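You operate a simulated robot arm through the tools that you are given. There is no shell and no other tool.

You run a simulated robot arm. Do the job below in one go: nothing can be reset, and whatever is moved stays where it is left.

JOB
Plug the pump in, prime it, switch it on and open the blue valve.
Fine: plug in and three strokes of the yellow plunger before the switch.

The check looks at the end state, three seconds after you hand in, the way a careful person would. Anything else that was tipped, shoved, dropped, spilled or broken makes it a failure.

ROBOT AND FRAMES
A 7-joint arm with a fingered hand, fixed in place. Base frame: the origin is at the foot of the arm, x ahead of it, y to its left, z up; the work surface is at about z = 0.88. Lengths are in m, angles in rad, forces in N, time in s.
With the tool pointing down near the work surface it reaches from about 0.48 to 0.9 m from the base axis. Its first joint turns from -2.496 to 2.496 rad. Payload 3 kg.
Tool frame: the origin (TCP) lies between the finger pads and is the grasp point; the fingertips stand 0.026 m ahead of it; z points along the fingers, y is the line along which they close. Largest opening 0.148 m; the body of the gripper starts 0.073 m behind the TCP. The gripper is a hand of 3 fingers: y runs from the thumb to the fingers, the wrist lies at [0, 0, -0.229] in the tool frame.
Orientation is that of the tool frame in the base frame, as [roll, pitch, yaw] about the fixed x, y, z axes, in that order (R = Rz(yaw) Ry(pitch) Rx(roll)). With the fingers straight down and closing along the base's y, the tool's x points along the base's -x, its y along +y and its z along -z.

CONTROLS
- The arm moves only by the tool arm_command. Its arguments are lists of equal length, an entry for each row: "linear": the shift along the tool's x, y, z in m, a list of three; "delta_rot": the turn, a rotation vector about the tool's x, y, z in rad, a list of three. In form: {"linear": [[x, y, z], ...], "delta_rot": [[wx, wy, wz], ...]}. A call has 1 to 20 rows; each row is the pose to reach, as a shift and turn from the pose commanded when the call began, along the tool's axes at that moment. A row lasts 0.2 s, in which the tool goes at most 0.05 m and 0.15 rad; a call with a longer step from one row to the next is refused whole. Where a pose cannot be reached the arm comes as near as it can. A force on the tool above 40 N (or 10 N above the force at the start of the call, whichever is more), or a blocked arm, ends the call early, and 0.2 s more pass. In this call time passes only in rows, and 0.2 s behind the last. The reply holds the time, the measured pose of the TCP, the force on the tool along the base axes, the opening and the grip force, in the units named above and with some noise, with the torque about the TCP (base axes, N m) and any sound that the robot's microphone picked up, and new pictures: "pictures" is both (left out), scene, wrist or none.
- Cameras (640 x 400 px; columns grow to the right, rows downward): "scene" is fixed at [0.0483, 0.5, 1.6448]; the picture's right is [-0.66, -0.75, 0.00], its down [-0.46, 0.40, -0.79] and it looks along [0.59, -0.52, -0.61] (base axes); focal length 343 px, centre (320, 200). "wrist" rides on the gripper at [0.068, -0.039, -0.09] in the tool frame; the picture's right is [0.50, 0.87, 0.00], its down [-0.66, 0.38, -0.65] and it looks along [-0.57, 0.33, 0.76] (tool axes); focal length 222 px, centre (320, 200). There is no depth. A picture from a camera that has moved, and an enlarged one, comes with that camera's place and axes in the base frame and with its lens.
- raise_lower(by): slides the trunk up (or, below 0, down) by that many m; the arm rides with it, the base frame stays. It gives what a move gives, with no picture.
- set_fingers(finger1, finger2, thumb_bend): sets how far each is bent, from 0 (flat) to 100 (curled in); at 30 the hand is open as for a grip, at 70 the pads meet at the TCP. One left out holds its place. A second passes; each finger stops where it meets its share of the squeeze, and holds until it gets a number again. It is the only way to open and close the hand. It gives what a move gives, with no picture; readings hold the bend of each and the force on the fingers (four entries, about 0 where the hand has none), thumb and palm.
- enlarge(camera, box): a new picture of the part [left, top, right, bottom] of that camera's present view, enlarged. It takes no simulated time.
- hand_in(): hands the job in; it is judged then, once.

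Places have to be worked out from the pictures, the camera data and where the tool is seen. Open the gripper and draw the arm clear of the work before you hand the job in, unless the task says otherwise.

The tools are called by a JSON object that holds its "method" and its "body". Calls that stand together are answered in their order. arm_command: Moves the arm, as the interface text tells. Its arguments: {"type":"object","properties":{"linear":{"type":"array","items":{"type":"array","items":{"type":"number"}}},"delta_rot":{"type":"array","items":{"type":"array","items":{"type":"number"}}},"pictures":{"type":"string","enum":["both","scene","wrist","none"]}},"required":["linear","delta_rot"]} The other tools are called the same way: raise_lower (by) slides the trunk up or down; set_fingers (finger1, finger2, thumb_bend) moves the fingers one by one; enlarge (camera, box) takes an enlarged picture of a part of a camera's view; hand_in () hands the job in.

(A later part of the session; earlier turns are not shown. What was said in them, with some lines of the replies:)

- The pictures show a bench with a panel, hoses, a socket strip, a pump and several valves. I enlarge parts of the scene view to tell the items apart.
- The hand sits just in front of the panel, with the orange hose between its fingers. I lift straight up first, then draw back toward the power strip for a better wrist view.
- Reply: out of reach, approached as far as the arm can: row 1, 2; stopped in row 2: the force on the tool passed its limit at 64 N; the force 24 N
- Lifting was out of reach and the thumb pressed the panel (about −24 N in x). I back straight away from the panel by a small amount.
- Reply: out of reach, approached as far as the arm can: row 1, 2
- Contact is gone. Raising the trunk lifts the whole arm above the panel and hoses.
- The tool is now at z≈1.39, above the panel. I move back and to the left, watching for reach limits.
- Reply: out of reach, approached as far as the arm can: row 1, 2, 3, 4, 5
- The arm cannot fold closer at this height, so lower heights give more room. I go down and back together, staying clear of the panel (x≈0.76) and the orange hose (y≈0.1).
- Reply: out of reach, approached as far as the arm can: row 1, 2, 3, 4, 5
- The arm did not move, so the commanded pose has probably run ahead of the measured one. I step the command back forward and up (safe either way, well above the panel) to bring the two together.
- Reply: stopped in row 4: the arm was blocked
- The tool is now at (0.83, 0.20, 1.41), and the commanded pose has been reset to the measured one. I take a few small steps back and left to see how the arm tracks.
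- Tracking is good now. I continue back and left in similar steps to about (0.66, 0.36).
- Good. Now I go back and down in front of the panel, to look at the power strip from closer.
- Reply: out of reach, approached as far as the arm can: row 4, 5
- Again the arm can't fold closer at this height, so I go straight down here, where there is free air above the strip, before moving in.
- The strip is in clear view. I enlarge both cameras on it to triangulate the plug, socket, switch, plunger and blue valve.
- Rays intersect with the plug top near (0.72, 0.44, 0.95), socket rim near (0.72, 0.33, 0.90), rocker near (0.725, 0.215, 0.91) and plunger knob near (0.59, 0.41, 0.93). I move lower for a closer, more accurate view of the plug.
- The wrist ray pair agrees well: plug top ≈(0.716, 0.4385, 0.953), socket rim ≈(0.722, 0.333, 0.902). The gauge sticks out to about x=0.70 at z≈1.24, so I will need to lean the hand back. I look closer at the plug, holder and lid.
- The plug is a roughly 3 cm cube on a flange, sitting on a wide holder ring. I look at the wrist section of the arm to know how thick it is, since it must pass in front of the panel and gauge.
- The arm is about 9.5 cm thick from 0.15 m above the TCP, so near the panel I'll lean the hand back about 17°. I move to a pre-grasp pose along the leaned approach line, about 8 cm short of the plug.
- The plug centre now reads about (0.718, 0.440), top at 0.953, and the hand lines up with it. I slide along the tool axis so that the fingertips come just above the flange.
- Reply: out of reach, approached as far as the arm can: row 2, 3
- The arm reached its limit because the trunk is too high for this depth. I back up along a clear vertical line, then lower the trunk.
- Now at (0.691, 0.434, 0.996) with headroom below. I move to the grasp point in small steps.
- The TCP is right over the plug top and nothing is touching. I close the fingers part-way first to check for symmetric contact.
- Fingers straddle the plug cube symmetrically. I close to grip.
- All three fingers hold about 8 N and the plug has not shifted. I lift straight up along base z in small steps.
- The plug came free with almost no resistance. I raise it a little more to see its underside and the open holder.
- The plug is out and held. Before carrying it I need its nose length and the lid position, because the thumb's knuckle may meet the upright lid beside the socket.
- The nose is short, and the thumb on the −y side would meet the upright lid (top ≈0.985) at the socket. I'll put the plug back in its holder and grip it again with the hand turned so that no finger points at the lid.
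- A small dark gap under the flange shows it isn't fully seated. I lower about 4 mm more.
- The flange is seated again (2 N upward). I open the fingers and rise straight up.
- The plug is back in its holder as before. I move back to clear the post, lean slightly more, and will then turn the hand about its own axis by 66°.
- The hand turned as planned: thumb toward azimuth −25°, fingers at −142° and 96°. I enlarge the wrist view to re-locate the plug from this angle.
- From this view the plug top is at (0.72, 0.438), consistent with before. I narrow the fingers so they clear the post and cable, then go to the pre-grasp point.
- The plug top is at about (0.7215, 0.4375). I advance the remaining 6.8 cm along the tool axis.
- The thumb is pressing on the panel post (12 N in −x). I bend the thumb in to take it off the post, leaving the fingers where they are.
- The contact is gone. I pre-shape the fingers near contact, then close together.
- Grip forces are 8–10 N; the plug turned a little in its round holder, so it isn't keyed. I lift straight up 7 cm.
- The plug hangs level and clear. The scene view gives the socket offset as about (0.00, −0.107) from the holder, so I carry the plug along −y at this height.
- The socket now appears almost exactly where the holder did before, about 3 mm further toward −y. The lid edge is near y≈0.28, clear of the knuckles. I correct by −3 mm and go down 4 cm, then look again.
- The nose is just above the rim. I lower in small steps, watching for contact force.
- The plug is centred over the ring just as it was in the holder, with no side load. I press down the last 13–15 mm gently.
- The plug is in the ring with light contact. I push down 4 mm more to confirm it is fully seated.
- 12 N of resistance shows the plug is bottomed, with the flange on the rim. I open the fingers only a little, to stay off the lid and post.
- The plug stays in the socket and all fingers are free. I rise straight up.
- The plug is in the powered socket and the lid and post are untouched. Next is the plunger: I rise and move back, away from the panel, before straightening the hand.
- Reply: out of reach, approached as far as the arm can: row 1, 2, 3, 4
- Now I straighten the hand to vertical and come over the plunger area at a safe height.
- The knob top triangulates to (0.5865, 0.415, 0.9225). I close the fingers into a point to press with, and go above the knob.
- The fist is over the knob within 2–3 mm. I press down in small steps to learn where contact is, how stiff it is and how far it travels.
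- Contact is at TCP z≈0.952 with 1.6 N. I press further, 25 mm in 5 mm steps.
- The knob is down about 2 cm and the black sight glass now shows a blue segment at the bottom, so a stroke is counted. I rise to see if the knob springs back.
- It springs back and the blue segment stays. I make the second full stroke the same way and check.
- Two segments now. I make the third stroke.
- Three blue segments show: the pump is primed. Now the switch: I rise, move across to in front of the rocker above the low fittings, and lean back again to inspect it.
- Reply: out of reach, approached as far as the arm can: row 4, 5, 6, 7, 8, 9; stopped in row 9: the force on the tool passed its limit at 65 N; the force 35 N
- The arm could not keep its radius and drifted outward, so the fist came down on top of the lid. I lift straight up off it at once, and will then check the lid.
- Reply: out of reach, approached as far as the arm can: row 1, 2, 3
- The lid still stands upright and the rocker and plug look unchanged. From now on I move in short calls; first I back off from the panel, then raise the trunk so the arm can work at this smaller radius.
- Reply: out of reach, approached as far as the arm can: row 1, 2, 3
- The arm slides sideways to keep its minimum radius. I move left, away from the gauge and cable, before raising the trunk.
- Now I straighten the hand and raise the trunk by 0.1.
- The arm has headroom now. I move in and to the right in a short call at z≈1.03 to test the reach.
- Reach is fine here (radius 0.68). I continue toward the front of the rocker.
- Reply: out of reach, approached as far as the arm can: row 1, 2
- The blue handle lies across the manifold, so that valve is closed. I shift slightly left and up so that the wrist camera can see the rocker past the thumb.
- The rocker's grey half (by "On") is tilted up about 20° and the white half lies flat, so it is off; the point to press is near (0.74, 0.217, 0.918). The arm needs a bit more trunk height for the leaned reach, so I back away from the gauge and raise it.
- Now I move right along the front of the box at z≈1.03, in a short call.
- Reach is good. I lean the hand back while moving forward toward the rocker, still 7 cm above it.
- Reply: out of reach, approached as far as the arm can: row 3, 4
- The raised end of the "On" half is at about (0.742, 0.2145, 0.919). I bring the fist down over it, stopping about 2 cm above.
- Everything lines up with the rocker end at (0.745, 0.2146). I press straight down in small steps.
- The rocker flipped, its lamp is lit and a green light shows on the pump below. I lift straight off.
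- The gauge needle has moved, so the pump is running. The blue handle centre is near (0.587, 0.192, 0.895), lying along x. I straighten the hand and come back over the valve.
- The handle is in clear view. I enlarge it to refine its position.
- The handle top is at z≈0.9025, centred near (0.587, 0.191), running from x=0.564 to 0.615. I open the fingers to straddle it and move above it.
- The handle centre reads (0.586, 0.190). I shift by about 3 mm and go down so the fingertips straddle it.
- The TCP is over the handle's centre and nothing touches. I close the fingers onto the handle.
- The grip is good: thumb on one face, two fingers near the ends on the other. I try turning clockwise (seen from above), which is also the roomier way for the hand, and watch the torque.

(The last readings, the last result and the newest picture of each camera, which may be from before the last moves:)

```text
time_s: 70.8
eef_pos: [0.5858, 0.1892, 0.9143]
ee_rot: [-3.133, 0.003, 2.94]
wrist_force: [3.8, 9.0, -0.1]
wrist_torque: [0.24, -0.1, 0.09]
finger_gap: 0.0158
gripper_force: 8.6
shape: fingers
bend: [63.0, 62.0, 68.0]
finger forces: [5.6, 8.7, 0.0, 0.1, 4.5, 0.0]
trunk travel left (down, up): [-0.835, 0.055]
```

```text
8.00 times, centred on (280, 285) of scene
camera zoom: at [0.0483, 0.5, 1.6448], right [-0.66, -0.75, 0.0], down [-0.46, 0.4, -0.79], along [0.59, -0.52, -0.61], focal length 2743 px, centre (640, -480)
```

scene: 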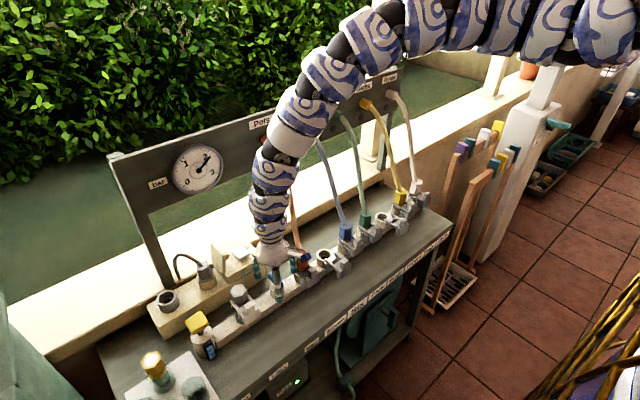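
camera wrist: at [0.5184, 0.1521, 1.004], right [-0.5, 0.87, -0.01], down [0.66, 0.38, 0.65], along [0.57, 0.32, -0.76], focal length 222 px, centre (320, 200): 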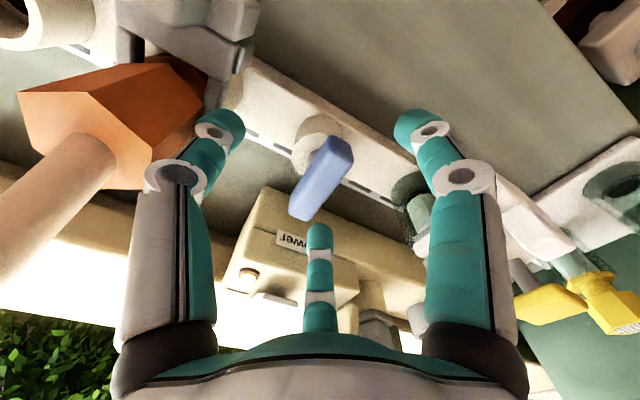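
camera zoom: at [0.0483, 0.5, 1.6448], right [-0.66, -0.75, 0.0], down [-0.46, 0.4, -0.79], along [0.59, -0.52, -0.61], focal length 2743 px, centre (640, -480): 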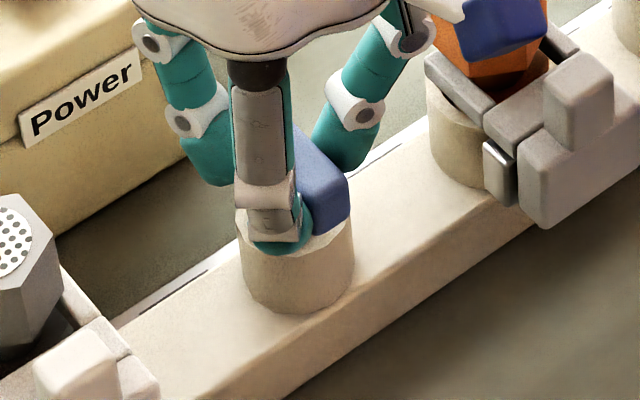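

The handle itself did not follow clockwise; it stayed along x while the fingers began to slip around. I turn the other way instead, in small steps.

{"method": "arm_command", "body": {"linear": [[0, 0, 0], [0, 0, 0], [0, 0, 0], [0, 0, 0]], "delta_rot": [[0, 0, -0.1], [0, 0, -0.2], [0, 0, -0.3], [0, 0, -0.42]], "pictures": "none"}}

{"method": "enlarge", "body": {"camera": "wrist", "box": [180, 80, 460, 260]}}

{"method": "enlarge", "body": {"camera": "scene", "box": [255, 260, 305, 310]}}

```text
time_s: 71.8
eef_pos: [0.5847, 0.1891, 0.9161]
ee_rot: [-3.135, -0.001, -2.922]
wrist_force: [2.3, 4.7, -1.4]
wrist_torque: [0.11, -0.08, 0.01]
finger_gap: 0.0165
gripper_force: 8.3
shape: fingers
bend: [64.0, 63.0, 67.0]
finger forces: [5.3, 5.3, 0.0, 0.0, 6.4, 0.0]
trunk travel left (down, up): [-0.835, 0.055]
```

```text
2.22 times, centred on (320, 170) of wrist
camera zoom: at [0.527, 0.1384, 1.0043], right [-0.68, 0.74, -0.01], down [0.56, 0.52, 0.65], along [0.48, 0.44, -0.76], focal length 494 px, centre (320, 267)
```

zoom: 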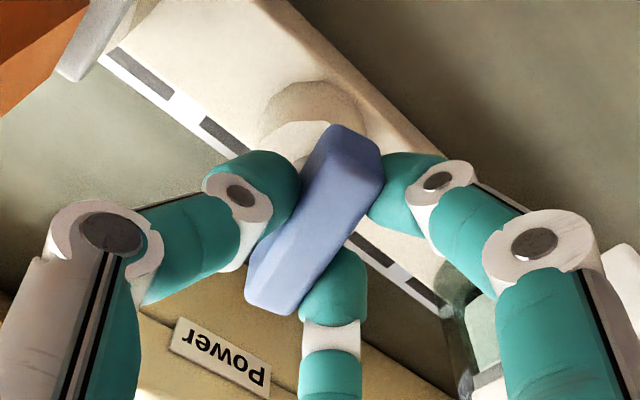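

```text
8.00 times, centred on (280, 285) of scene
camera zoom: at [0.0483, 0.5, 1.6448], right [-0.66, -0.75, 0.0], down [-0.46, 0.4, -0.79], along [0.59, -0.52, -0.61], focal length 2743 px, centre (640, -480)
```

zoom: 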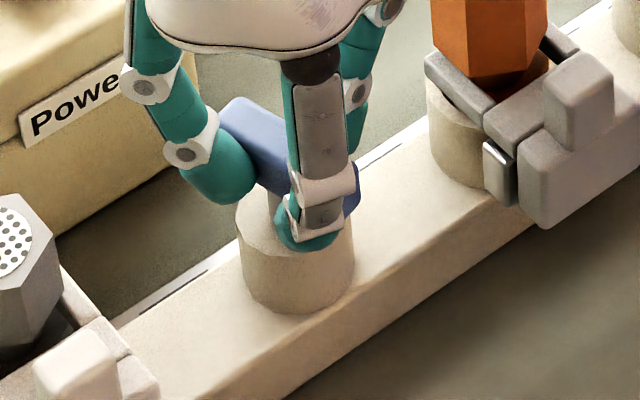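

The handle follows counter-clockwise, about 14° so far. I continue that way in stages, watching force and the clearance between the camera box and the orange hose.

{"method": "arm_command", "body": {"linear": [[0, 0, 0], [0, 0, 0], [0, 0, 0], [0, 0, 0]], "delta_rot": [[0, 0, -0.12], [0, 0, -0.24], [0, 0, -0.36], [0, 0, -0.48]], "pictures": "scene"}}

{"method": "enlarge", "body": {"camera": "wrist", "box": [180, 80, 460, 260]}}

{"method": "enlarge", "body": {"camera": "scene", "box": [240, 220, 320, 310]}}

```text
time_s: 72.8
eef_pos: [0.5849, 0.1881, 0.9163]
ee_rot: [-3.135, -0.007, -2.442]
wrist_force: [-0.8, 0.5, -4.3]
wrist_torque: [0.01, 0.04, 0.03]
finger_gap: 0.0165
gripper_force: 7.6
shape: fingers
bend: [65.0, 64.0, 66.0]
finger forces: [4.0, 4.2, 0.0, 0.0, 7.0, 0.0]
trunk travel left (down, up): [-0.835, 0.055]
```

scene: 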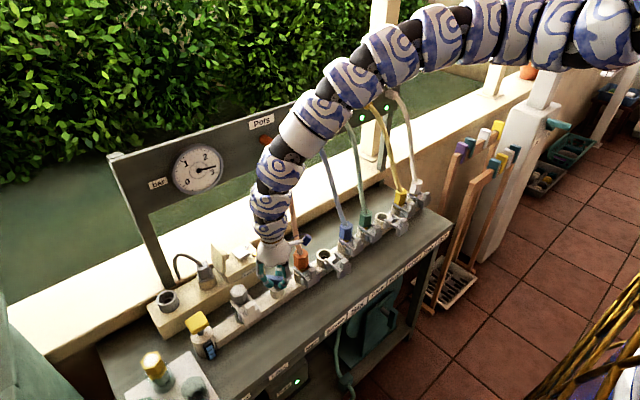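

```text
2.22 times, centred on (320, 170) of wrist
camera zoom: at [0.5583, 0.1169, 1.0055], right [-0.94, 0.34, 0.0], down [0.26, 0.72, 0.65], along [0.22, 0.61, -0.76], focal length 494 px, centre (320, 267)
```

zoom: 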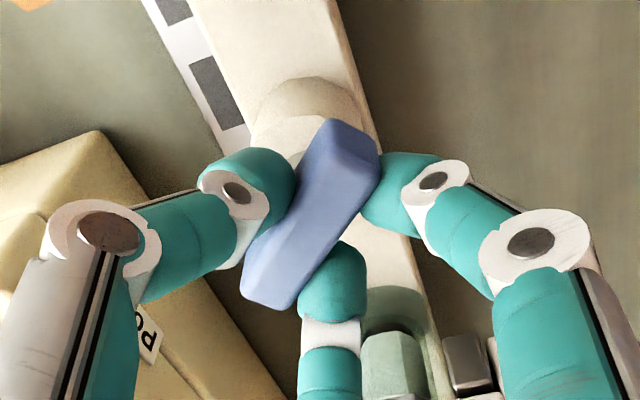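

```text
4.44 times, centred on (280, 265) of scene
camera zoom: at [0.0483, 0.5, 1.6448], right [-0.66, -0.75, 0.0], down [-0.46, 0.4, -0.79], along [0.59, -0.52, -0.61], focal length 1524 px, centre (498, -89)
```

zoom: 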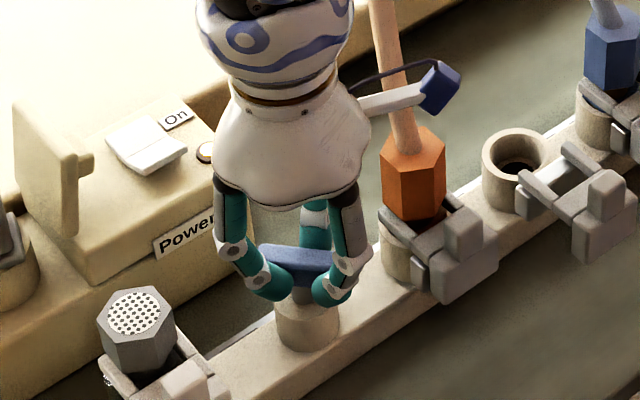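

The handle is at about 40° and green outlet lights have come on at the panel. I continue another 20°.

{"method": "arm_command", "body": {"linear": [[0, 0, 0], [0, 0, 0], [0, 0, 0]], "delta_rot": [[0, 0, -0.12], [0, 0, -0.24], [0, 0, -0.36]], "pictures": "wrist"}}

{"method": "enlarge", "body": {"camera": "wrist", "box": [180, 80, 460, 260]}}

{"method": "enlarge", "body": {"camera": "scene", "box": [240, 220, 320, 310]}}

```text
time_s: 73.6
eef_pos: [0.5848, 0.1872, 0.9149]
ee_rot: [-3.138, -0.007, -2.08]
wrist_force: [0.6, -3.7, 0.3]
wrist_torque: [-0.1, -0.06, -0.03]
finger_gap: 0.0163
gripper_force: 8.2
shape: fingers
bend: [65.0, 65.0, 66.0]
finger forces: [3.4, 3.7, 0.0, 0.0, 9.6, 0.1]
trunk travel left (down, up): [-0.835, 0.055]
camera wrist: at [0.5857, 0.1118, 1.0052], right [-1.0, -0.01, 0.0], down [-0.01, 0.76, 0.65], along [-0.01, 0.65, -0.76], focal length 222 px, centre (320, 200)
```

wrist: 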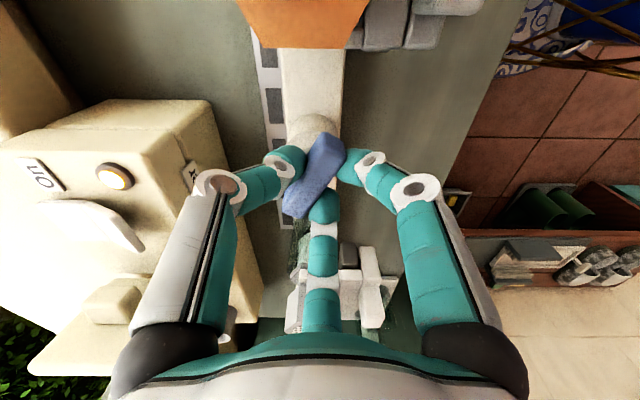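

```text
2.22 times, centred on (320, 170) of wrist
camera zoom: at [0.5857, 0.1118, 1.0052], right [-1.0, -0.01, 0.0], down [-0.01, 0.76, 0.65], along [-0.01, 0.65, -0.76], focal length 494 px, centre (320, 267)
```

zoom: 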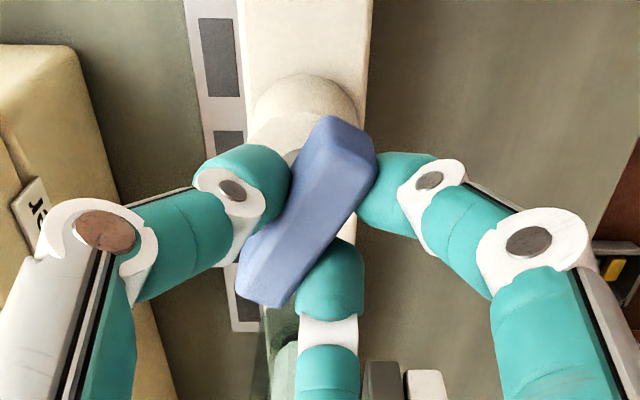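

```text
4.44 times, centred on (280, 265) of scene
camera zoom: at [0.0483, 0.5, 1.6448], right [-0.66, -0.75, 0.0], down [-0.46, 0.4, -0.79], along [0.59, -0.52, -0.61], focal length 1524 px, centre (498, -89)
```

zoom: 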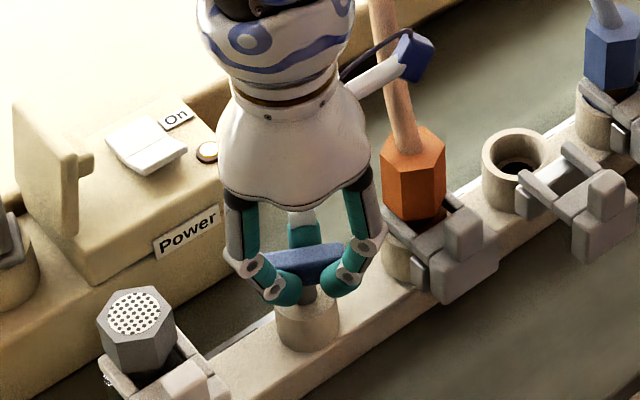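

The handle is at roughly 62° and the camera box still clears the hose. I turn another 14° and check again.

{"method": "arm_command", "body": {"linear": [[0, 0, 0], [0, 0, 0]], "delta_rot": [[0, 0, -0.12], [0, 0, -0.25]], "pictures": "wrist"}}

{"method": "enlarge", "body": {"camera": "wrist", "box": [180, 80, 460, 260]}}

{"method": "enlarge", "body": {"camera": "scene", "box": [240, 210, 330, 310]}}

```text
time_s: 74.2
eef_pos: [0.585, 0.1875, 0.9151]
ee_rot: [-3.139, -0.006, -1.835]
wrist_force: [1.0, -7.6, 0.6]
wrist_torque: [-0.21, -0.04, -0.03]
finger_gap: 0.0158
gripper_force: 8.0
shape: fingers
bend: [65.0, 66.0, 66.0]
finger forces: [3.0, 3.9, 0.1, 0.0, 9.7, 0.1]
trunk travel left (down, up): [-0.835, 0.055]
camera wrist: at [0.6056, 0.1144, 1.0052], right [-0.97, -0.26, 0.0], down [-0.2, 0.74, 0.65], along [-0.17, 0.63, -0.76], focal length 222 px, centre (320, 200)
```

wrist: 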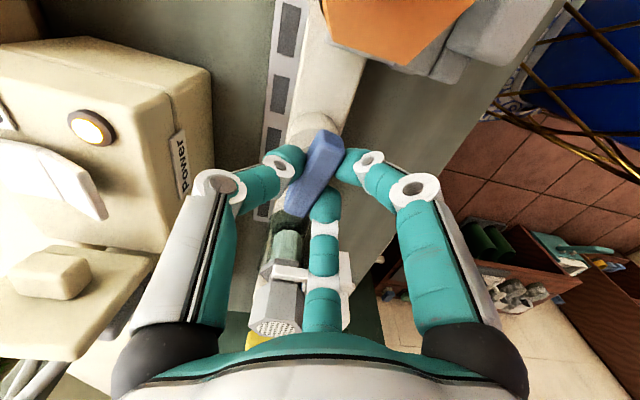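

```text
2.22 times, centred on (320, 170) of wrist
camera zoom: at [0.6056, 0.1144, 1.0052], right [-0.97, -0.26, 0.0], down [-0.2, 0.74, 0.65], along [-0.17, 0.63, -0.76], focal length 494 px, centre (320, 267)
```

zoom: 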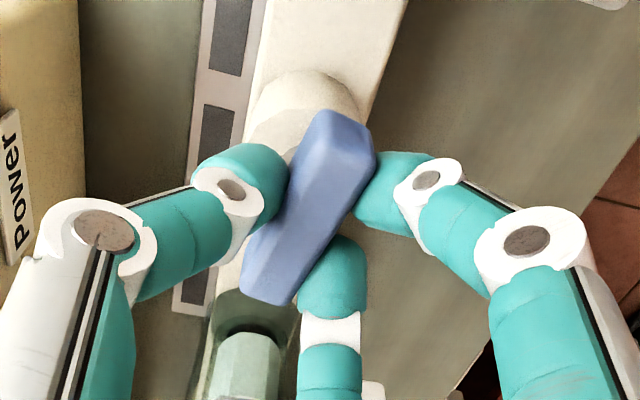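

```text
4.00 times, centred on (285, 260) of scene
camera zoom: at [0.0483, 0.5, 1.6448], right [-0.66, -0.75, 0.0], down [-0.46, 0.4, -0.79], along [0.59, -0.52, -0.61], focal length 1371 px, centre (460, -40)
```

zoom: 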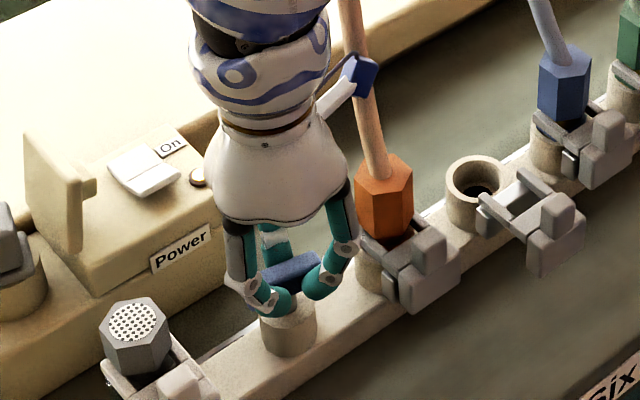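

The handle is at about 77°, nearly in line with the manifold. I finish the quarter turn in two small steps, watching for a stop.

{"method": "arm_command", "body": {"linear": [[0, 0, 0], [0, 0, 0]], "delta_rot": [[0, 0, -0.1], [0, 0, -0.2]], "pictures": "scene"}}

{"method": "enlarge", "body": {"camera": "wrist", "box": [180, 80, 460, 260]}}

{"method": "enlarge", "body": {"camera": "scene", "box": [250, 210, 320, 310]}}

```text
time_s: 74.8
eef_pos: [0.585, 0.1877, 0.915]
ee_rot: [-3.139, -0.006, -1.633]
wrist_force: [4.2, -8.5, 0.4]
wrist_torque: [-0.23, -0.16, -0.08]
finger_gap: 0.0156
gripper_force: 8.3
shape: fingers
bend: [66.0, 67.0, 66.0]
finger forces: [2.8, 3.3, 0.0, 0.0, 10.6, 0.1]
trunk travel left (down, up): [-0.835, 0.055]
```

scene: 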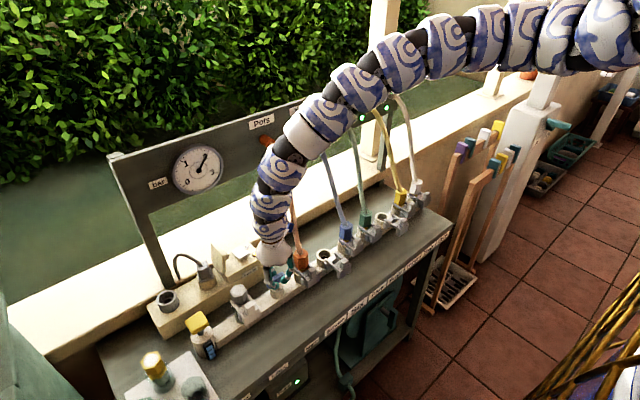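

```text
2.22 times, centred on (320, 170) of wrist
camera zoom: at [0.6198, 0.1206, 1.0048], right [-0.9, -0.45, 0.0], down [-0.34, 0.68, 0.65], along [-0.29, 0.58, -0.76], focal length 494 px, centre (320, 267)
```

zoom: 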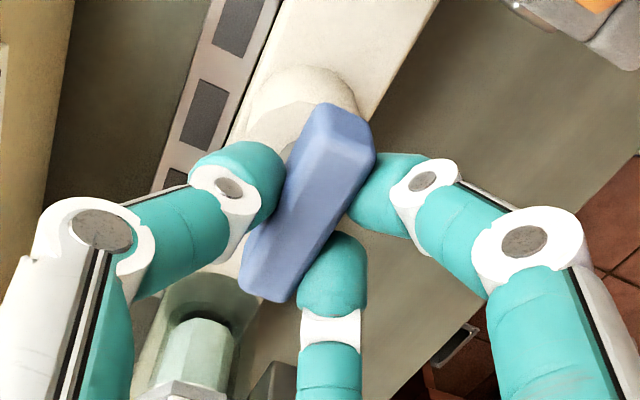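

```text
4.00 times, centred on (285, 260) of scene
camera zoom: at [0.0483, 0.5, 1.6448], right [-0.66, -0.75, 0.0], down [-0.46, 0.4, -0.79], along [0.59, -0.52, -0.61], focal length 1371 px, centre (460, -40)
```

zoom: 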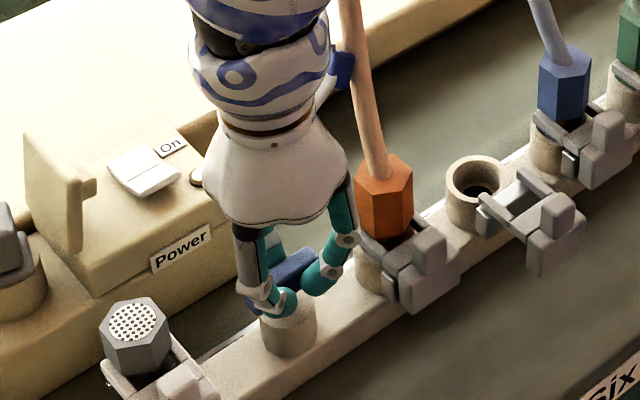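

The handle now measures about 90°, in line with the manifold, and the torque is starting to rise. I add a last small turn to be sure it's at its stop.

{"method": "arm_command", "body": {"linear": [[0, 0, 0]], "delta_rot": [[0, 0, -0.07]], "pictures": "none"}}

{"method": "enlarge", "body": {"camera": "wrist", "box": [180, 80, 460, 260]}}

```text
time_s: 75.2
eef_pos: [0.5851, 0.1885, 0.9149]
ee_rot: [3.141, -0.007, -1.562]
wrist_force: [5.6, -7.6, 2.2]
wrist_torque: [-0.2, -0.14, -0.06]
finger_gap: 0.016
gripper_force: 8.5
shape: fingers
bend: [66.0, 67.0, 66.0]
finger forces: [3.3, 2.8, 0.0, 0.0, 10.5, 0.0]
trunk travel left (down, up): [-0.835, 0.055]
```

```text
2.22 times, centred on (320, 170) of wrist
camera zoom: at [0.6246, 0.1229, 1.0046], right [-0.86, -0.51, 0.0], down [-0.38, 0.66, 0.65], along [-0.33, 0.56, -0.76], focal length 494 px, centre (320, 267)
```

zoom: 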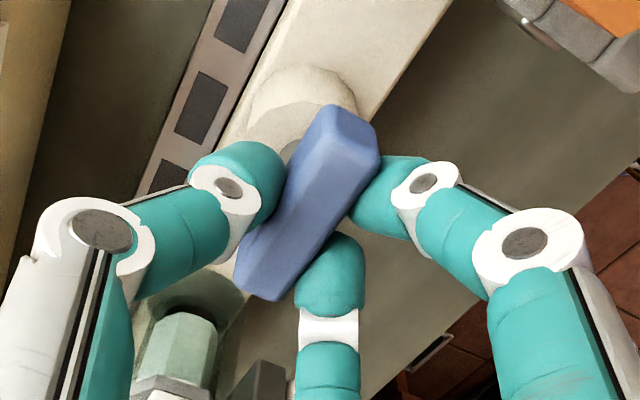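

The handle is at its end position. I release it with a modest opening and rise straight up.

{"method": "set_fingers", "body": {"finger1": 46, "finger2": 46, "thumb_bend": 51}}

{"method": "arm_command", "body": {"linear": [[0, 0, -0.02], [0, 0, -0.045], [0, 0, -0.07]], "delta_rot": [[0, 0, 0], [0, 0, 0], [0, 0, 0]]}}

{"method": "enlarge", "body": {"camera": "scene", "box": [240, 230, 320, 310]}}

{"method": "enlarge", "body": {"camera": "wrist", "box": [180, 40, 460, 220]}}

```text
time_s: 76.2
eef_pos: [0.5857, 0.189, 0.9141]
ee_rot: [3.142, -0.009, -1.563]
wrist_force: [0.0, 0.2, 0.3]
wrist_torque: [0.01, 0.01, -0.01]
finger_gap: 0.0667
gripper_force: 0.1
shape: fingers
bend: [46.0, 46.0, 51.0]
finger forces: [0.0, 0.0, 0.0, 0.0, 0.0, 0.0]
trunk travel left (down, up): [-0.835, 0.055]
```

```text
time_s: 77.0
eef_pos: [0.5867, 0.1896, 0.9868]
ee_rot: [-3.139, -0.008, -1.565]
wrist_force: [-0.2, 0.7, 0.5]
wrist_torque: [-0.01, 0.0, 0.0]
finger_gap: 0.067
gripper_force: 0.1
shape: fingers
bend: [46.0, 46.0, 51.0]
finger forces: [0.1, 0.0, 0.0, 0.0, 0.1, 0.1]
trunk travel left (down, up): [-0.835, 0.055]
camera wrist: at [0.6261, 0.1248, 1.0761], right [-0.86, -0.51, 0.0], down [-0.38, 0.66, 0.65], along [-0.33, 0.56, -0.76], focal length 222 px, centre (320, 200)
```

scene: 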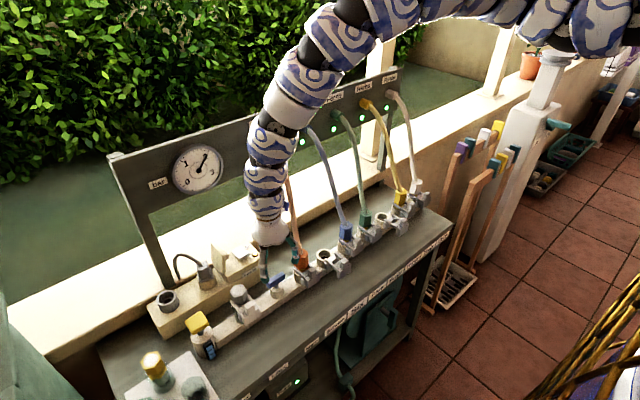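
wrist: 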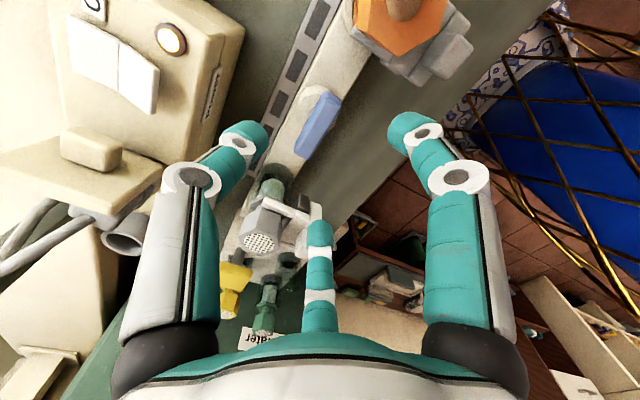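

```text
5.00 times, centred on (280, 270) of scene
camera zoom: at [0.0483, 0.5, 1.6448], right [-0.66, -0.75, 0.0], down [-0.46, 0.4, -0.79], along [0.59, -0.52, -0.61], focal length 1714 px, centre (520, -150)
```

zoom: 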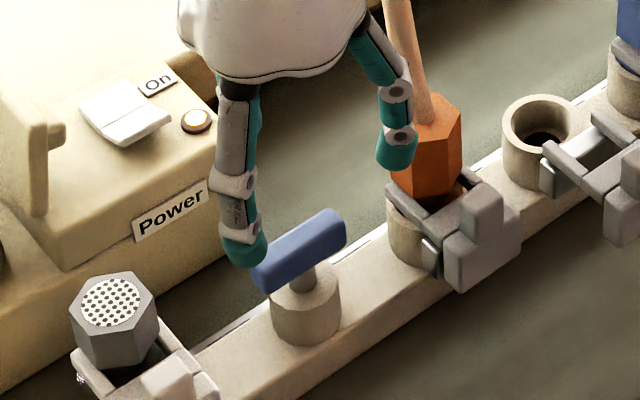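

```text
2.22 times, centred on (320, 130) of wrist
camera zoom: at [0.6261, 0.1248, 1.0761], right [-0.86, -0.51, 0.0], down [-0.38, 0.66, 0.65], along [-0.33, 0.56, -0.76], focal length 494 px, centre (320, 356)
```

zoom: 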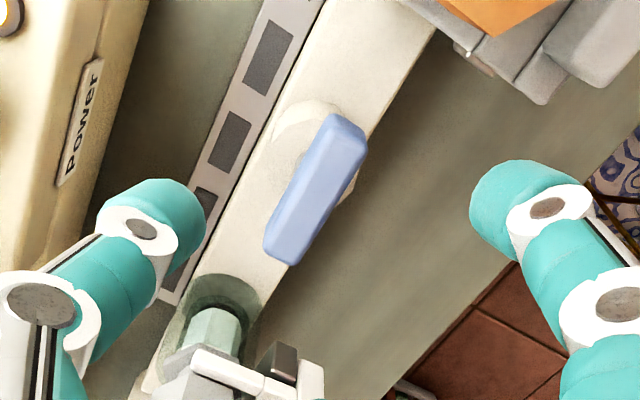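

The handle lies in line with the manifold and the outlet lights are green. I move away from the orange hose and raise the trunk.

{"method": "arm_command", "body": {"linear": [[-0.02, 0.015, 0], [-0.045, 0.025, -0.005]], "delta_rot": [[0, 0, 0], [0, 0, 0]], "pictures": "none"}}

{"method": "raise_lower", "body": {"by": 0.05}}

```text
time_s: 77.6
eef_pos: [0.5611, 0.2345, 0.99]
ee_rot: [-3.142, -0.007, -1.563]
wrist_force: [0.7, 0.4, -0.5]
wrist_torque: [-0.01, 0.01, -0.03]
finger_gap: 0.0669
gripper_force: 0.0
shape: fingers
bend: [46.0, 46.0, 51.0]
finger forces: [0.0, 0.0, 0.1, 0.0, 0.1, 0.1]
trunk travel left (down, up): [-0.835, 0.055]
```

```text
time_s: 78.5
eef_pos: [0.5612, 0.2342, 1.0391]
ee_rot: [3.142, -0.009, -1.565]
wrist_force: [-0.2, 0.0, 0.4]
wrist_torque: [-0.05, -0.02, -0.02]
finger_gap: 0.0671
gripper_force: 0.1
shape: fingers
bend: [46.0, 46.0, 51.0]
finger forces: [0.0, 0.1, 0.0, 0.0, 0.1, 0.0]
trunk travel left (down, up): [-0.885, 0.005]
```

Next I move left over free space, then up.

{"method": "arm_command", "body": {"linear": [[-0.045, -0.012, 0], [-0.09, -0.025, 0], [-0.135, -0.035, 0]], "delta_rot": [[0, 0, 0], [0, 0, 0], [0, 0, 0]], "pictures": "none"}}

{"method": "arm_command", "body": {"linear": [[-0.02, -0.005, -0.03], [-0.04, -0.01, -0.06], [-0.06, -0.015, -0.1]], "delta_rot": [[0, 0, 0], [0, 0, 0], [0, 0, 0]]}}

```text
time_s: 79.3
eef_pos: [0.5966, 0.3705, 1.0391]
ee_rot: [-3.139, -0.011, -1.568]
wrist_force: [0.6, 0.9, -0.3]
wrist_torque: [-0.04, 0.04, -0.01]
finger_gap: 0.0669
gripper_force: 0.1
shape: fingers
bend: [46.0, 46.0, 51.0]
finger forces: [0.0, 0.0, 0.0, 0.0, 0.0, 0.0]
trunk travel left (down, up): [-0.885, 0.005]
```

```text
time_s: 80.1
eef_pos: [0.6084, 0.4329, 1.1384]
ee_rot: [-3.14, -0.009, -1.563]
wrist_force: [0.3, -0.2, -0.2]
wrist_torque: [-0.04, 0.01, 0.0]
finger_gap: 0.067
gripper_force: 0.1
shape: fingers
bend: [46.0, 46.0, 51.0]
finger forces: [0.0, 0.0, 0.0, 0.0, 0.1, 0.0]
trunk travel left (down, up): [-0.885, 0.005]
camera wrist: at [0.6478, 0.3678, 1.2284], right [-0.86, -0.51, 0.0], down [-0.38, 0.66, 0.65], along [-0.33, 0.56, -0.76], focal length 222 px, centre (320, 200)
```

scene: 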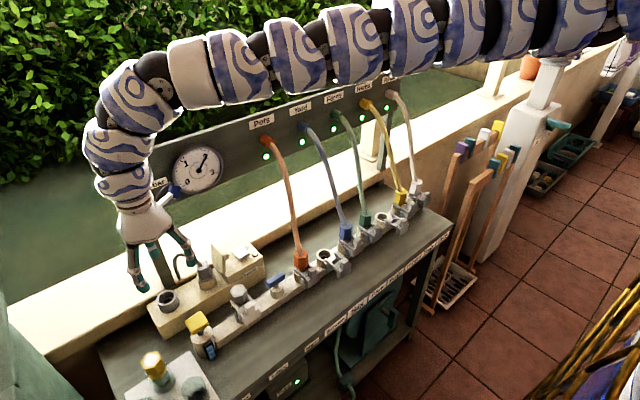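
wrist: 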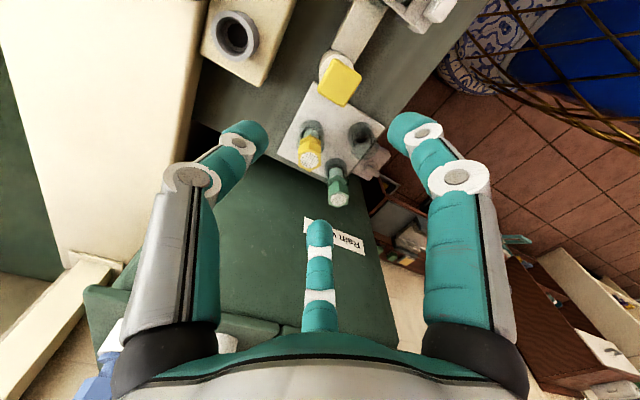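

All five outlet lights are green. I inspect the final state: plug, lid, switch, valve, primer, panel and gauge.

{"method": "enlarge", "body": {"camera": "scene", "box": [160, 220, 300, 310]}}

{"method": "enlarge", "body": {"camera": "scene", "box": [170, 80, 410, 220]}}

{"method": "enlarge", "body": {"camera": "scene", "box": [130, 290, 250, 390]}}

{"method": "enlarge", "body": {"camera": "scene", "box": [270, 170, 450, 400]}}

```text
4.44 times, centred on (230, 265) of scene
camera zoom: at [0.0483, 0.5, 1.6448], right [-0.66, -0.75, 0.0], down [-0.46, 0.4, -0.79], along [0.59, -0.52, -0.61], focal length 1524 px, centre (720, -89)
```

zoom: 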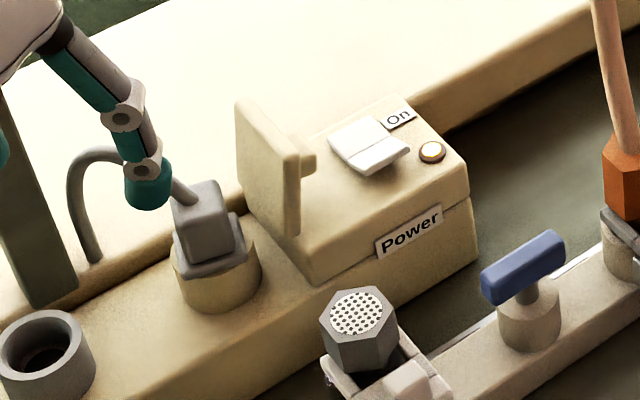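

```text
2.67 times, centred on (290, 150) of scene
camera zoom: at [0.0483, 0.5, 1.6448], right [-0.66, -0.75, 0.0], down [-0.46, 0.4, -0.79], along [0.59, -0.52, -0.61], focal length 914 px, centre (400, 333)
```

zoom: 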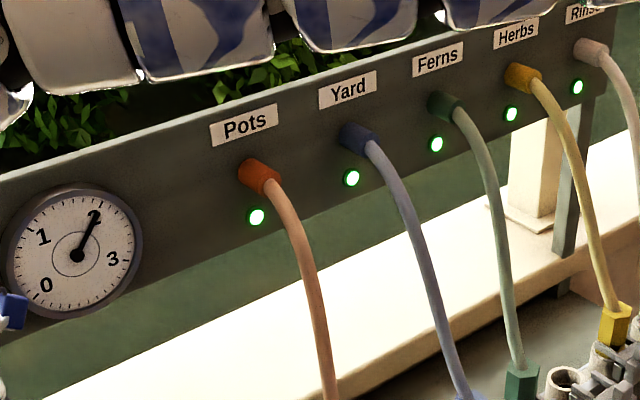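

```text
4.00 times, centred on (190, 340) of scene
camera zoom: at [0.0483, 0.5, 1.6448], right [-0.66, -0.75, 0.0], down [-0.46, 0.4, -0.79], along [0.59, -0.52, -0.61], focal length 1371 px, centre (840, -360)
```

zoom: 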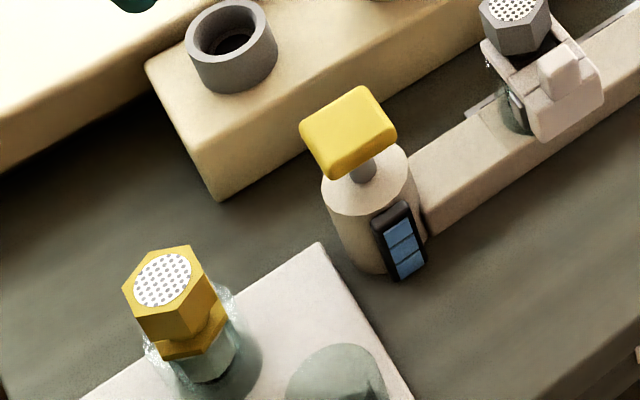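

```text
1.74 times, centred on (360, 285) of scene
camera zoom: at [0.0483, 0.5, 1.6448], right [-0.66, -0.75, 0.0], down [-0.46, 0.4, -0.79], along [0.59, -0.52, -0.61], focal length 596 px, centre (250, 52)
```

zoom: 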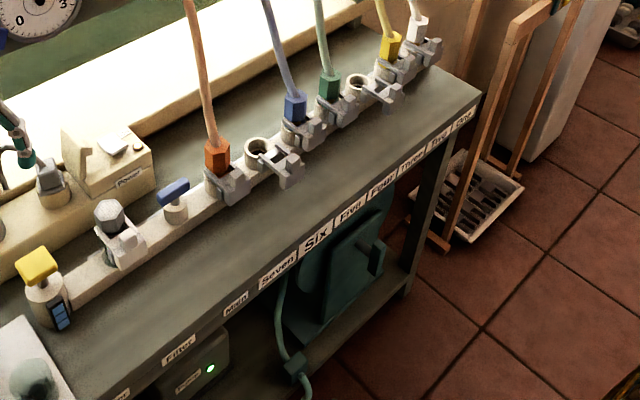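

Gauge at 2 bar, power lamp and all five outlet lights on, primer full, plug seated, lid upright and nothing shifted. I open the hand fully, here in free space.

{"method": "set_fingers", "body": {"finger1": 30, "finger2": 30, "thumb_bend": 30}}

{"method": "enlarge", "body": {"camera": "scene", "box": [90, 160, 290, 310]}}

```text
time_s: 81.1
eef_pos: [0.6083, 0.4324, 1.1385]
ee_rot: [3.141, -0.009, -1.562]
wrist_force: [0.7, 0.5, -0.7]
wrist_torque: [0.0, -0.05, -0.02]
finger_gap: 0.1266
gripper_force: 0.1
shape: fingers
bend: [30.0, 30.0, 30.0]
finger forces: [0.0, 0.0, 0.1, 0.0, 0.0, 0.0]
trunk travel left (down, up): [-0.885, 0.005]
```

```text
2.67 times, centred on (190, 235) of scene
camera zoom: at [0.0483, 0.5, 1.6448], right [-0.66, -0.75, 0.0], down [-0.46, 0.4, -0.79], along [0.59, -0.52, -0.61], focal length 914 px, centre (667, 107)
```

zoom: 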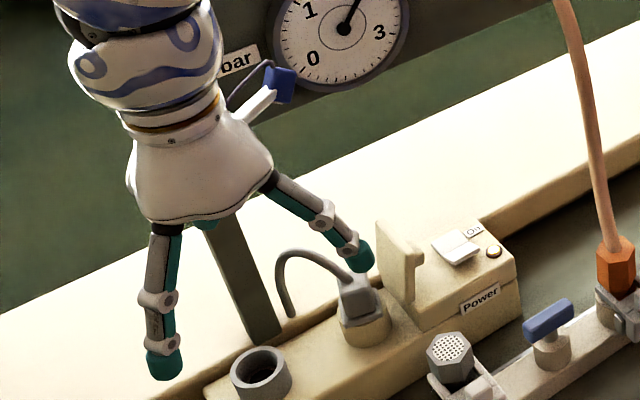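

The hand is open, nothing is being touched and everything holds its state, so I hand the job in.

{"method": "hand_in", "body": {}}

```text
The job is handed in.
```

The pump is plugged in, primed with three strokes, switched on, and the blue valve is open. I have handed the job in.

- **Plug:** it sits in the powered socket and bottomed out at about 12 N. It is turned roughly 45° from how it sat in its holder; it turned freely there, so I took it as not keyed.
- **Priming:** I made three full strokes of the yellow plunger before touching the switch. The sight glass shows three blue segments.
- **Switch:** the rocker is on the "On" side, its lamp is lit, and the pump shows a green light.
- **Blue valve:** the handle turned a quarter turn counter-clockwise and now lies in line with the manifold. The gauge settled at about 2 bar and all five outlet lights are green.

Three unplanned contacts happened on the way:

- **Panel:** on the first move the thumb pressed the panel, peaking at 64 N.
- **Post:** the thumb pressed the panel post at about 12 N while I was regripping the plug.
- **Lid:** the closed hand came down on top of the upright lid beside the socket, peaking at 65 N.

In the close-up pictures afterwards, the lid stood upright and nothing else looked moved, spilled or damaged.

The hand is open and about 20 cm above the bench fittings.
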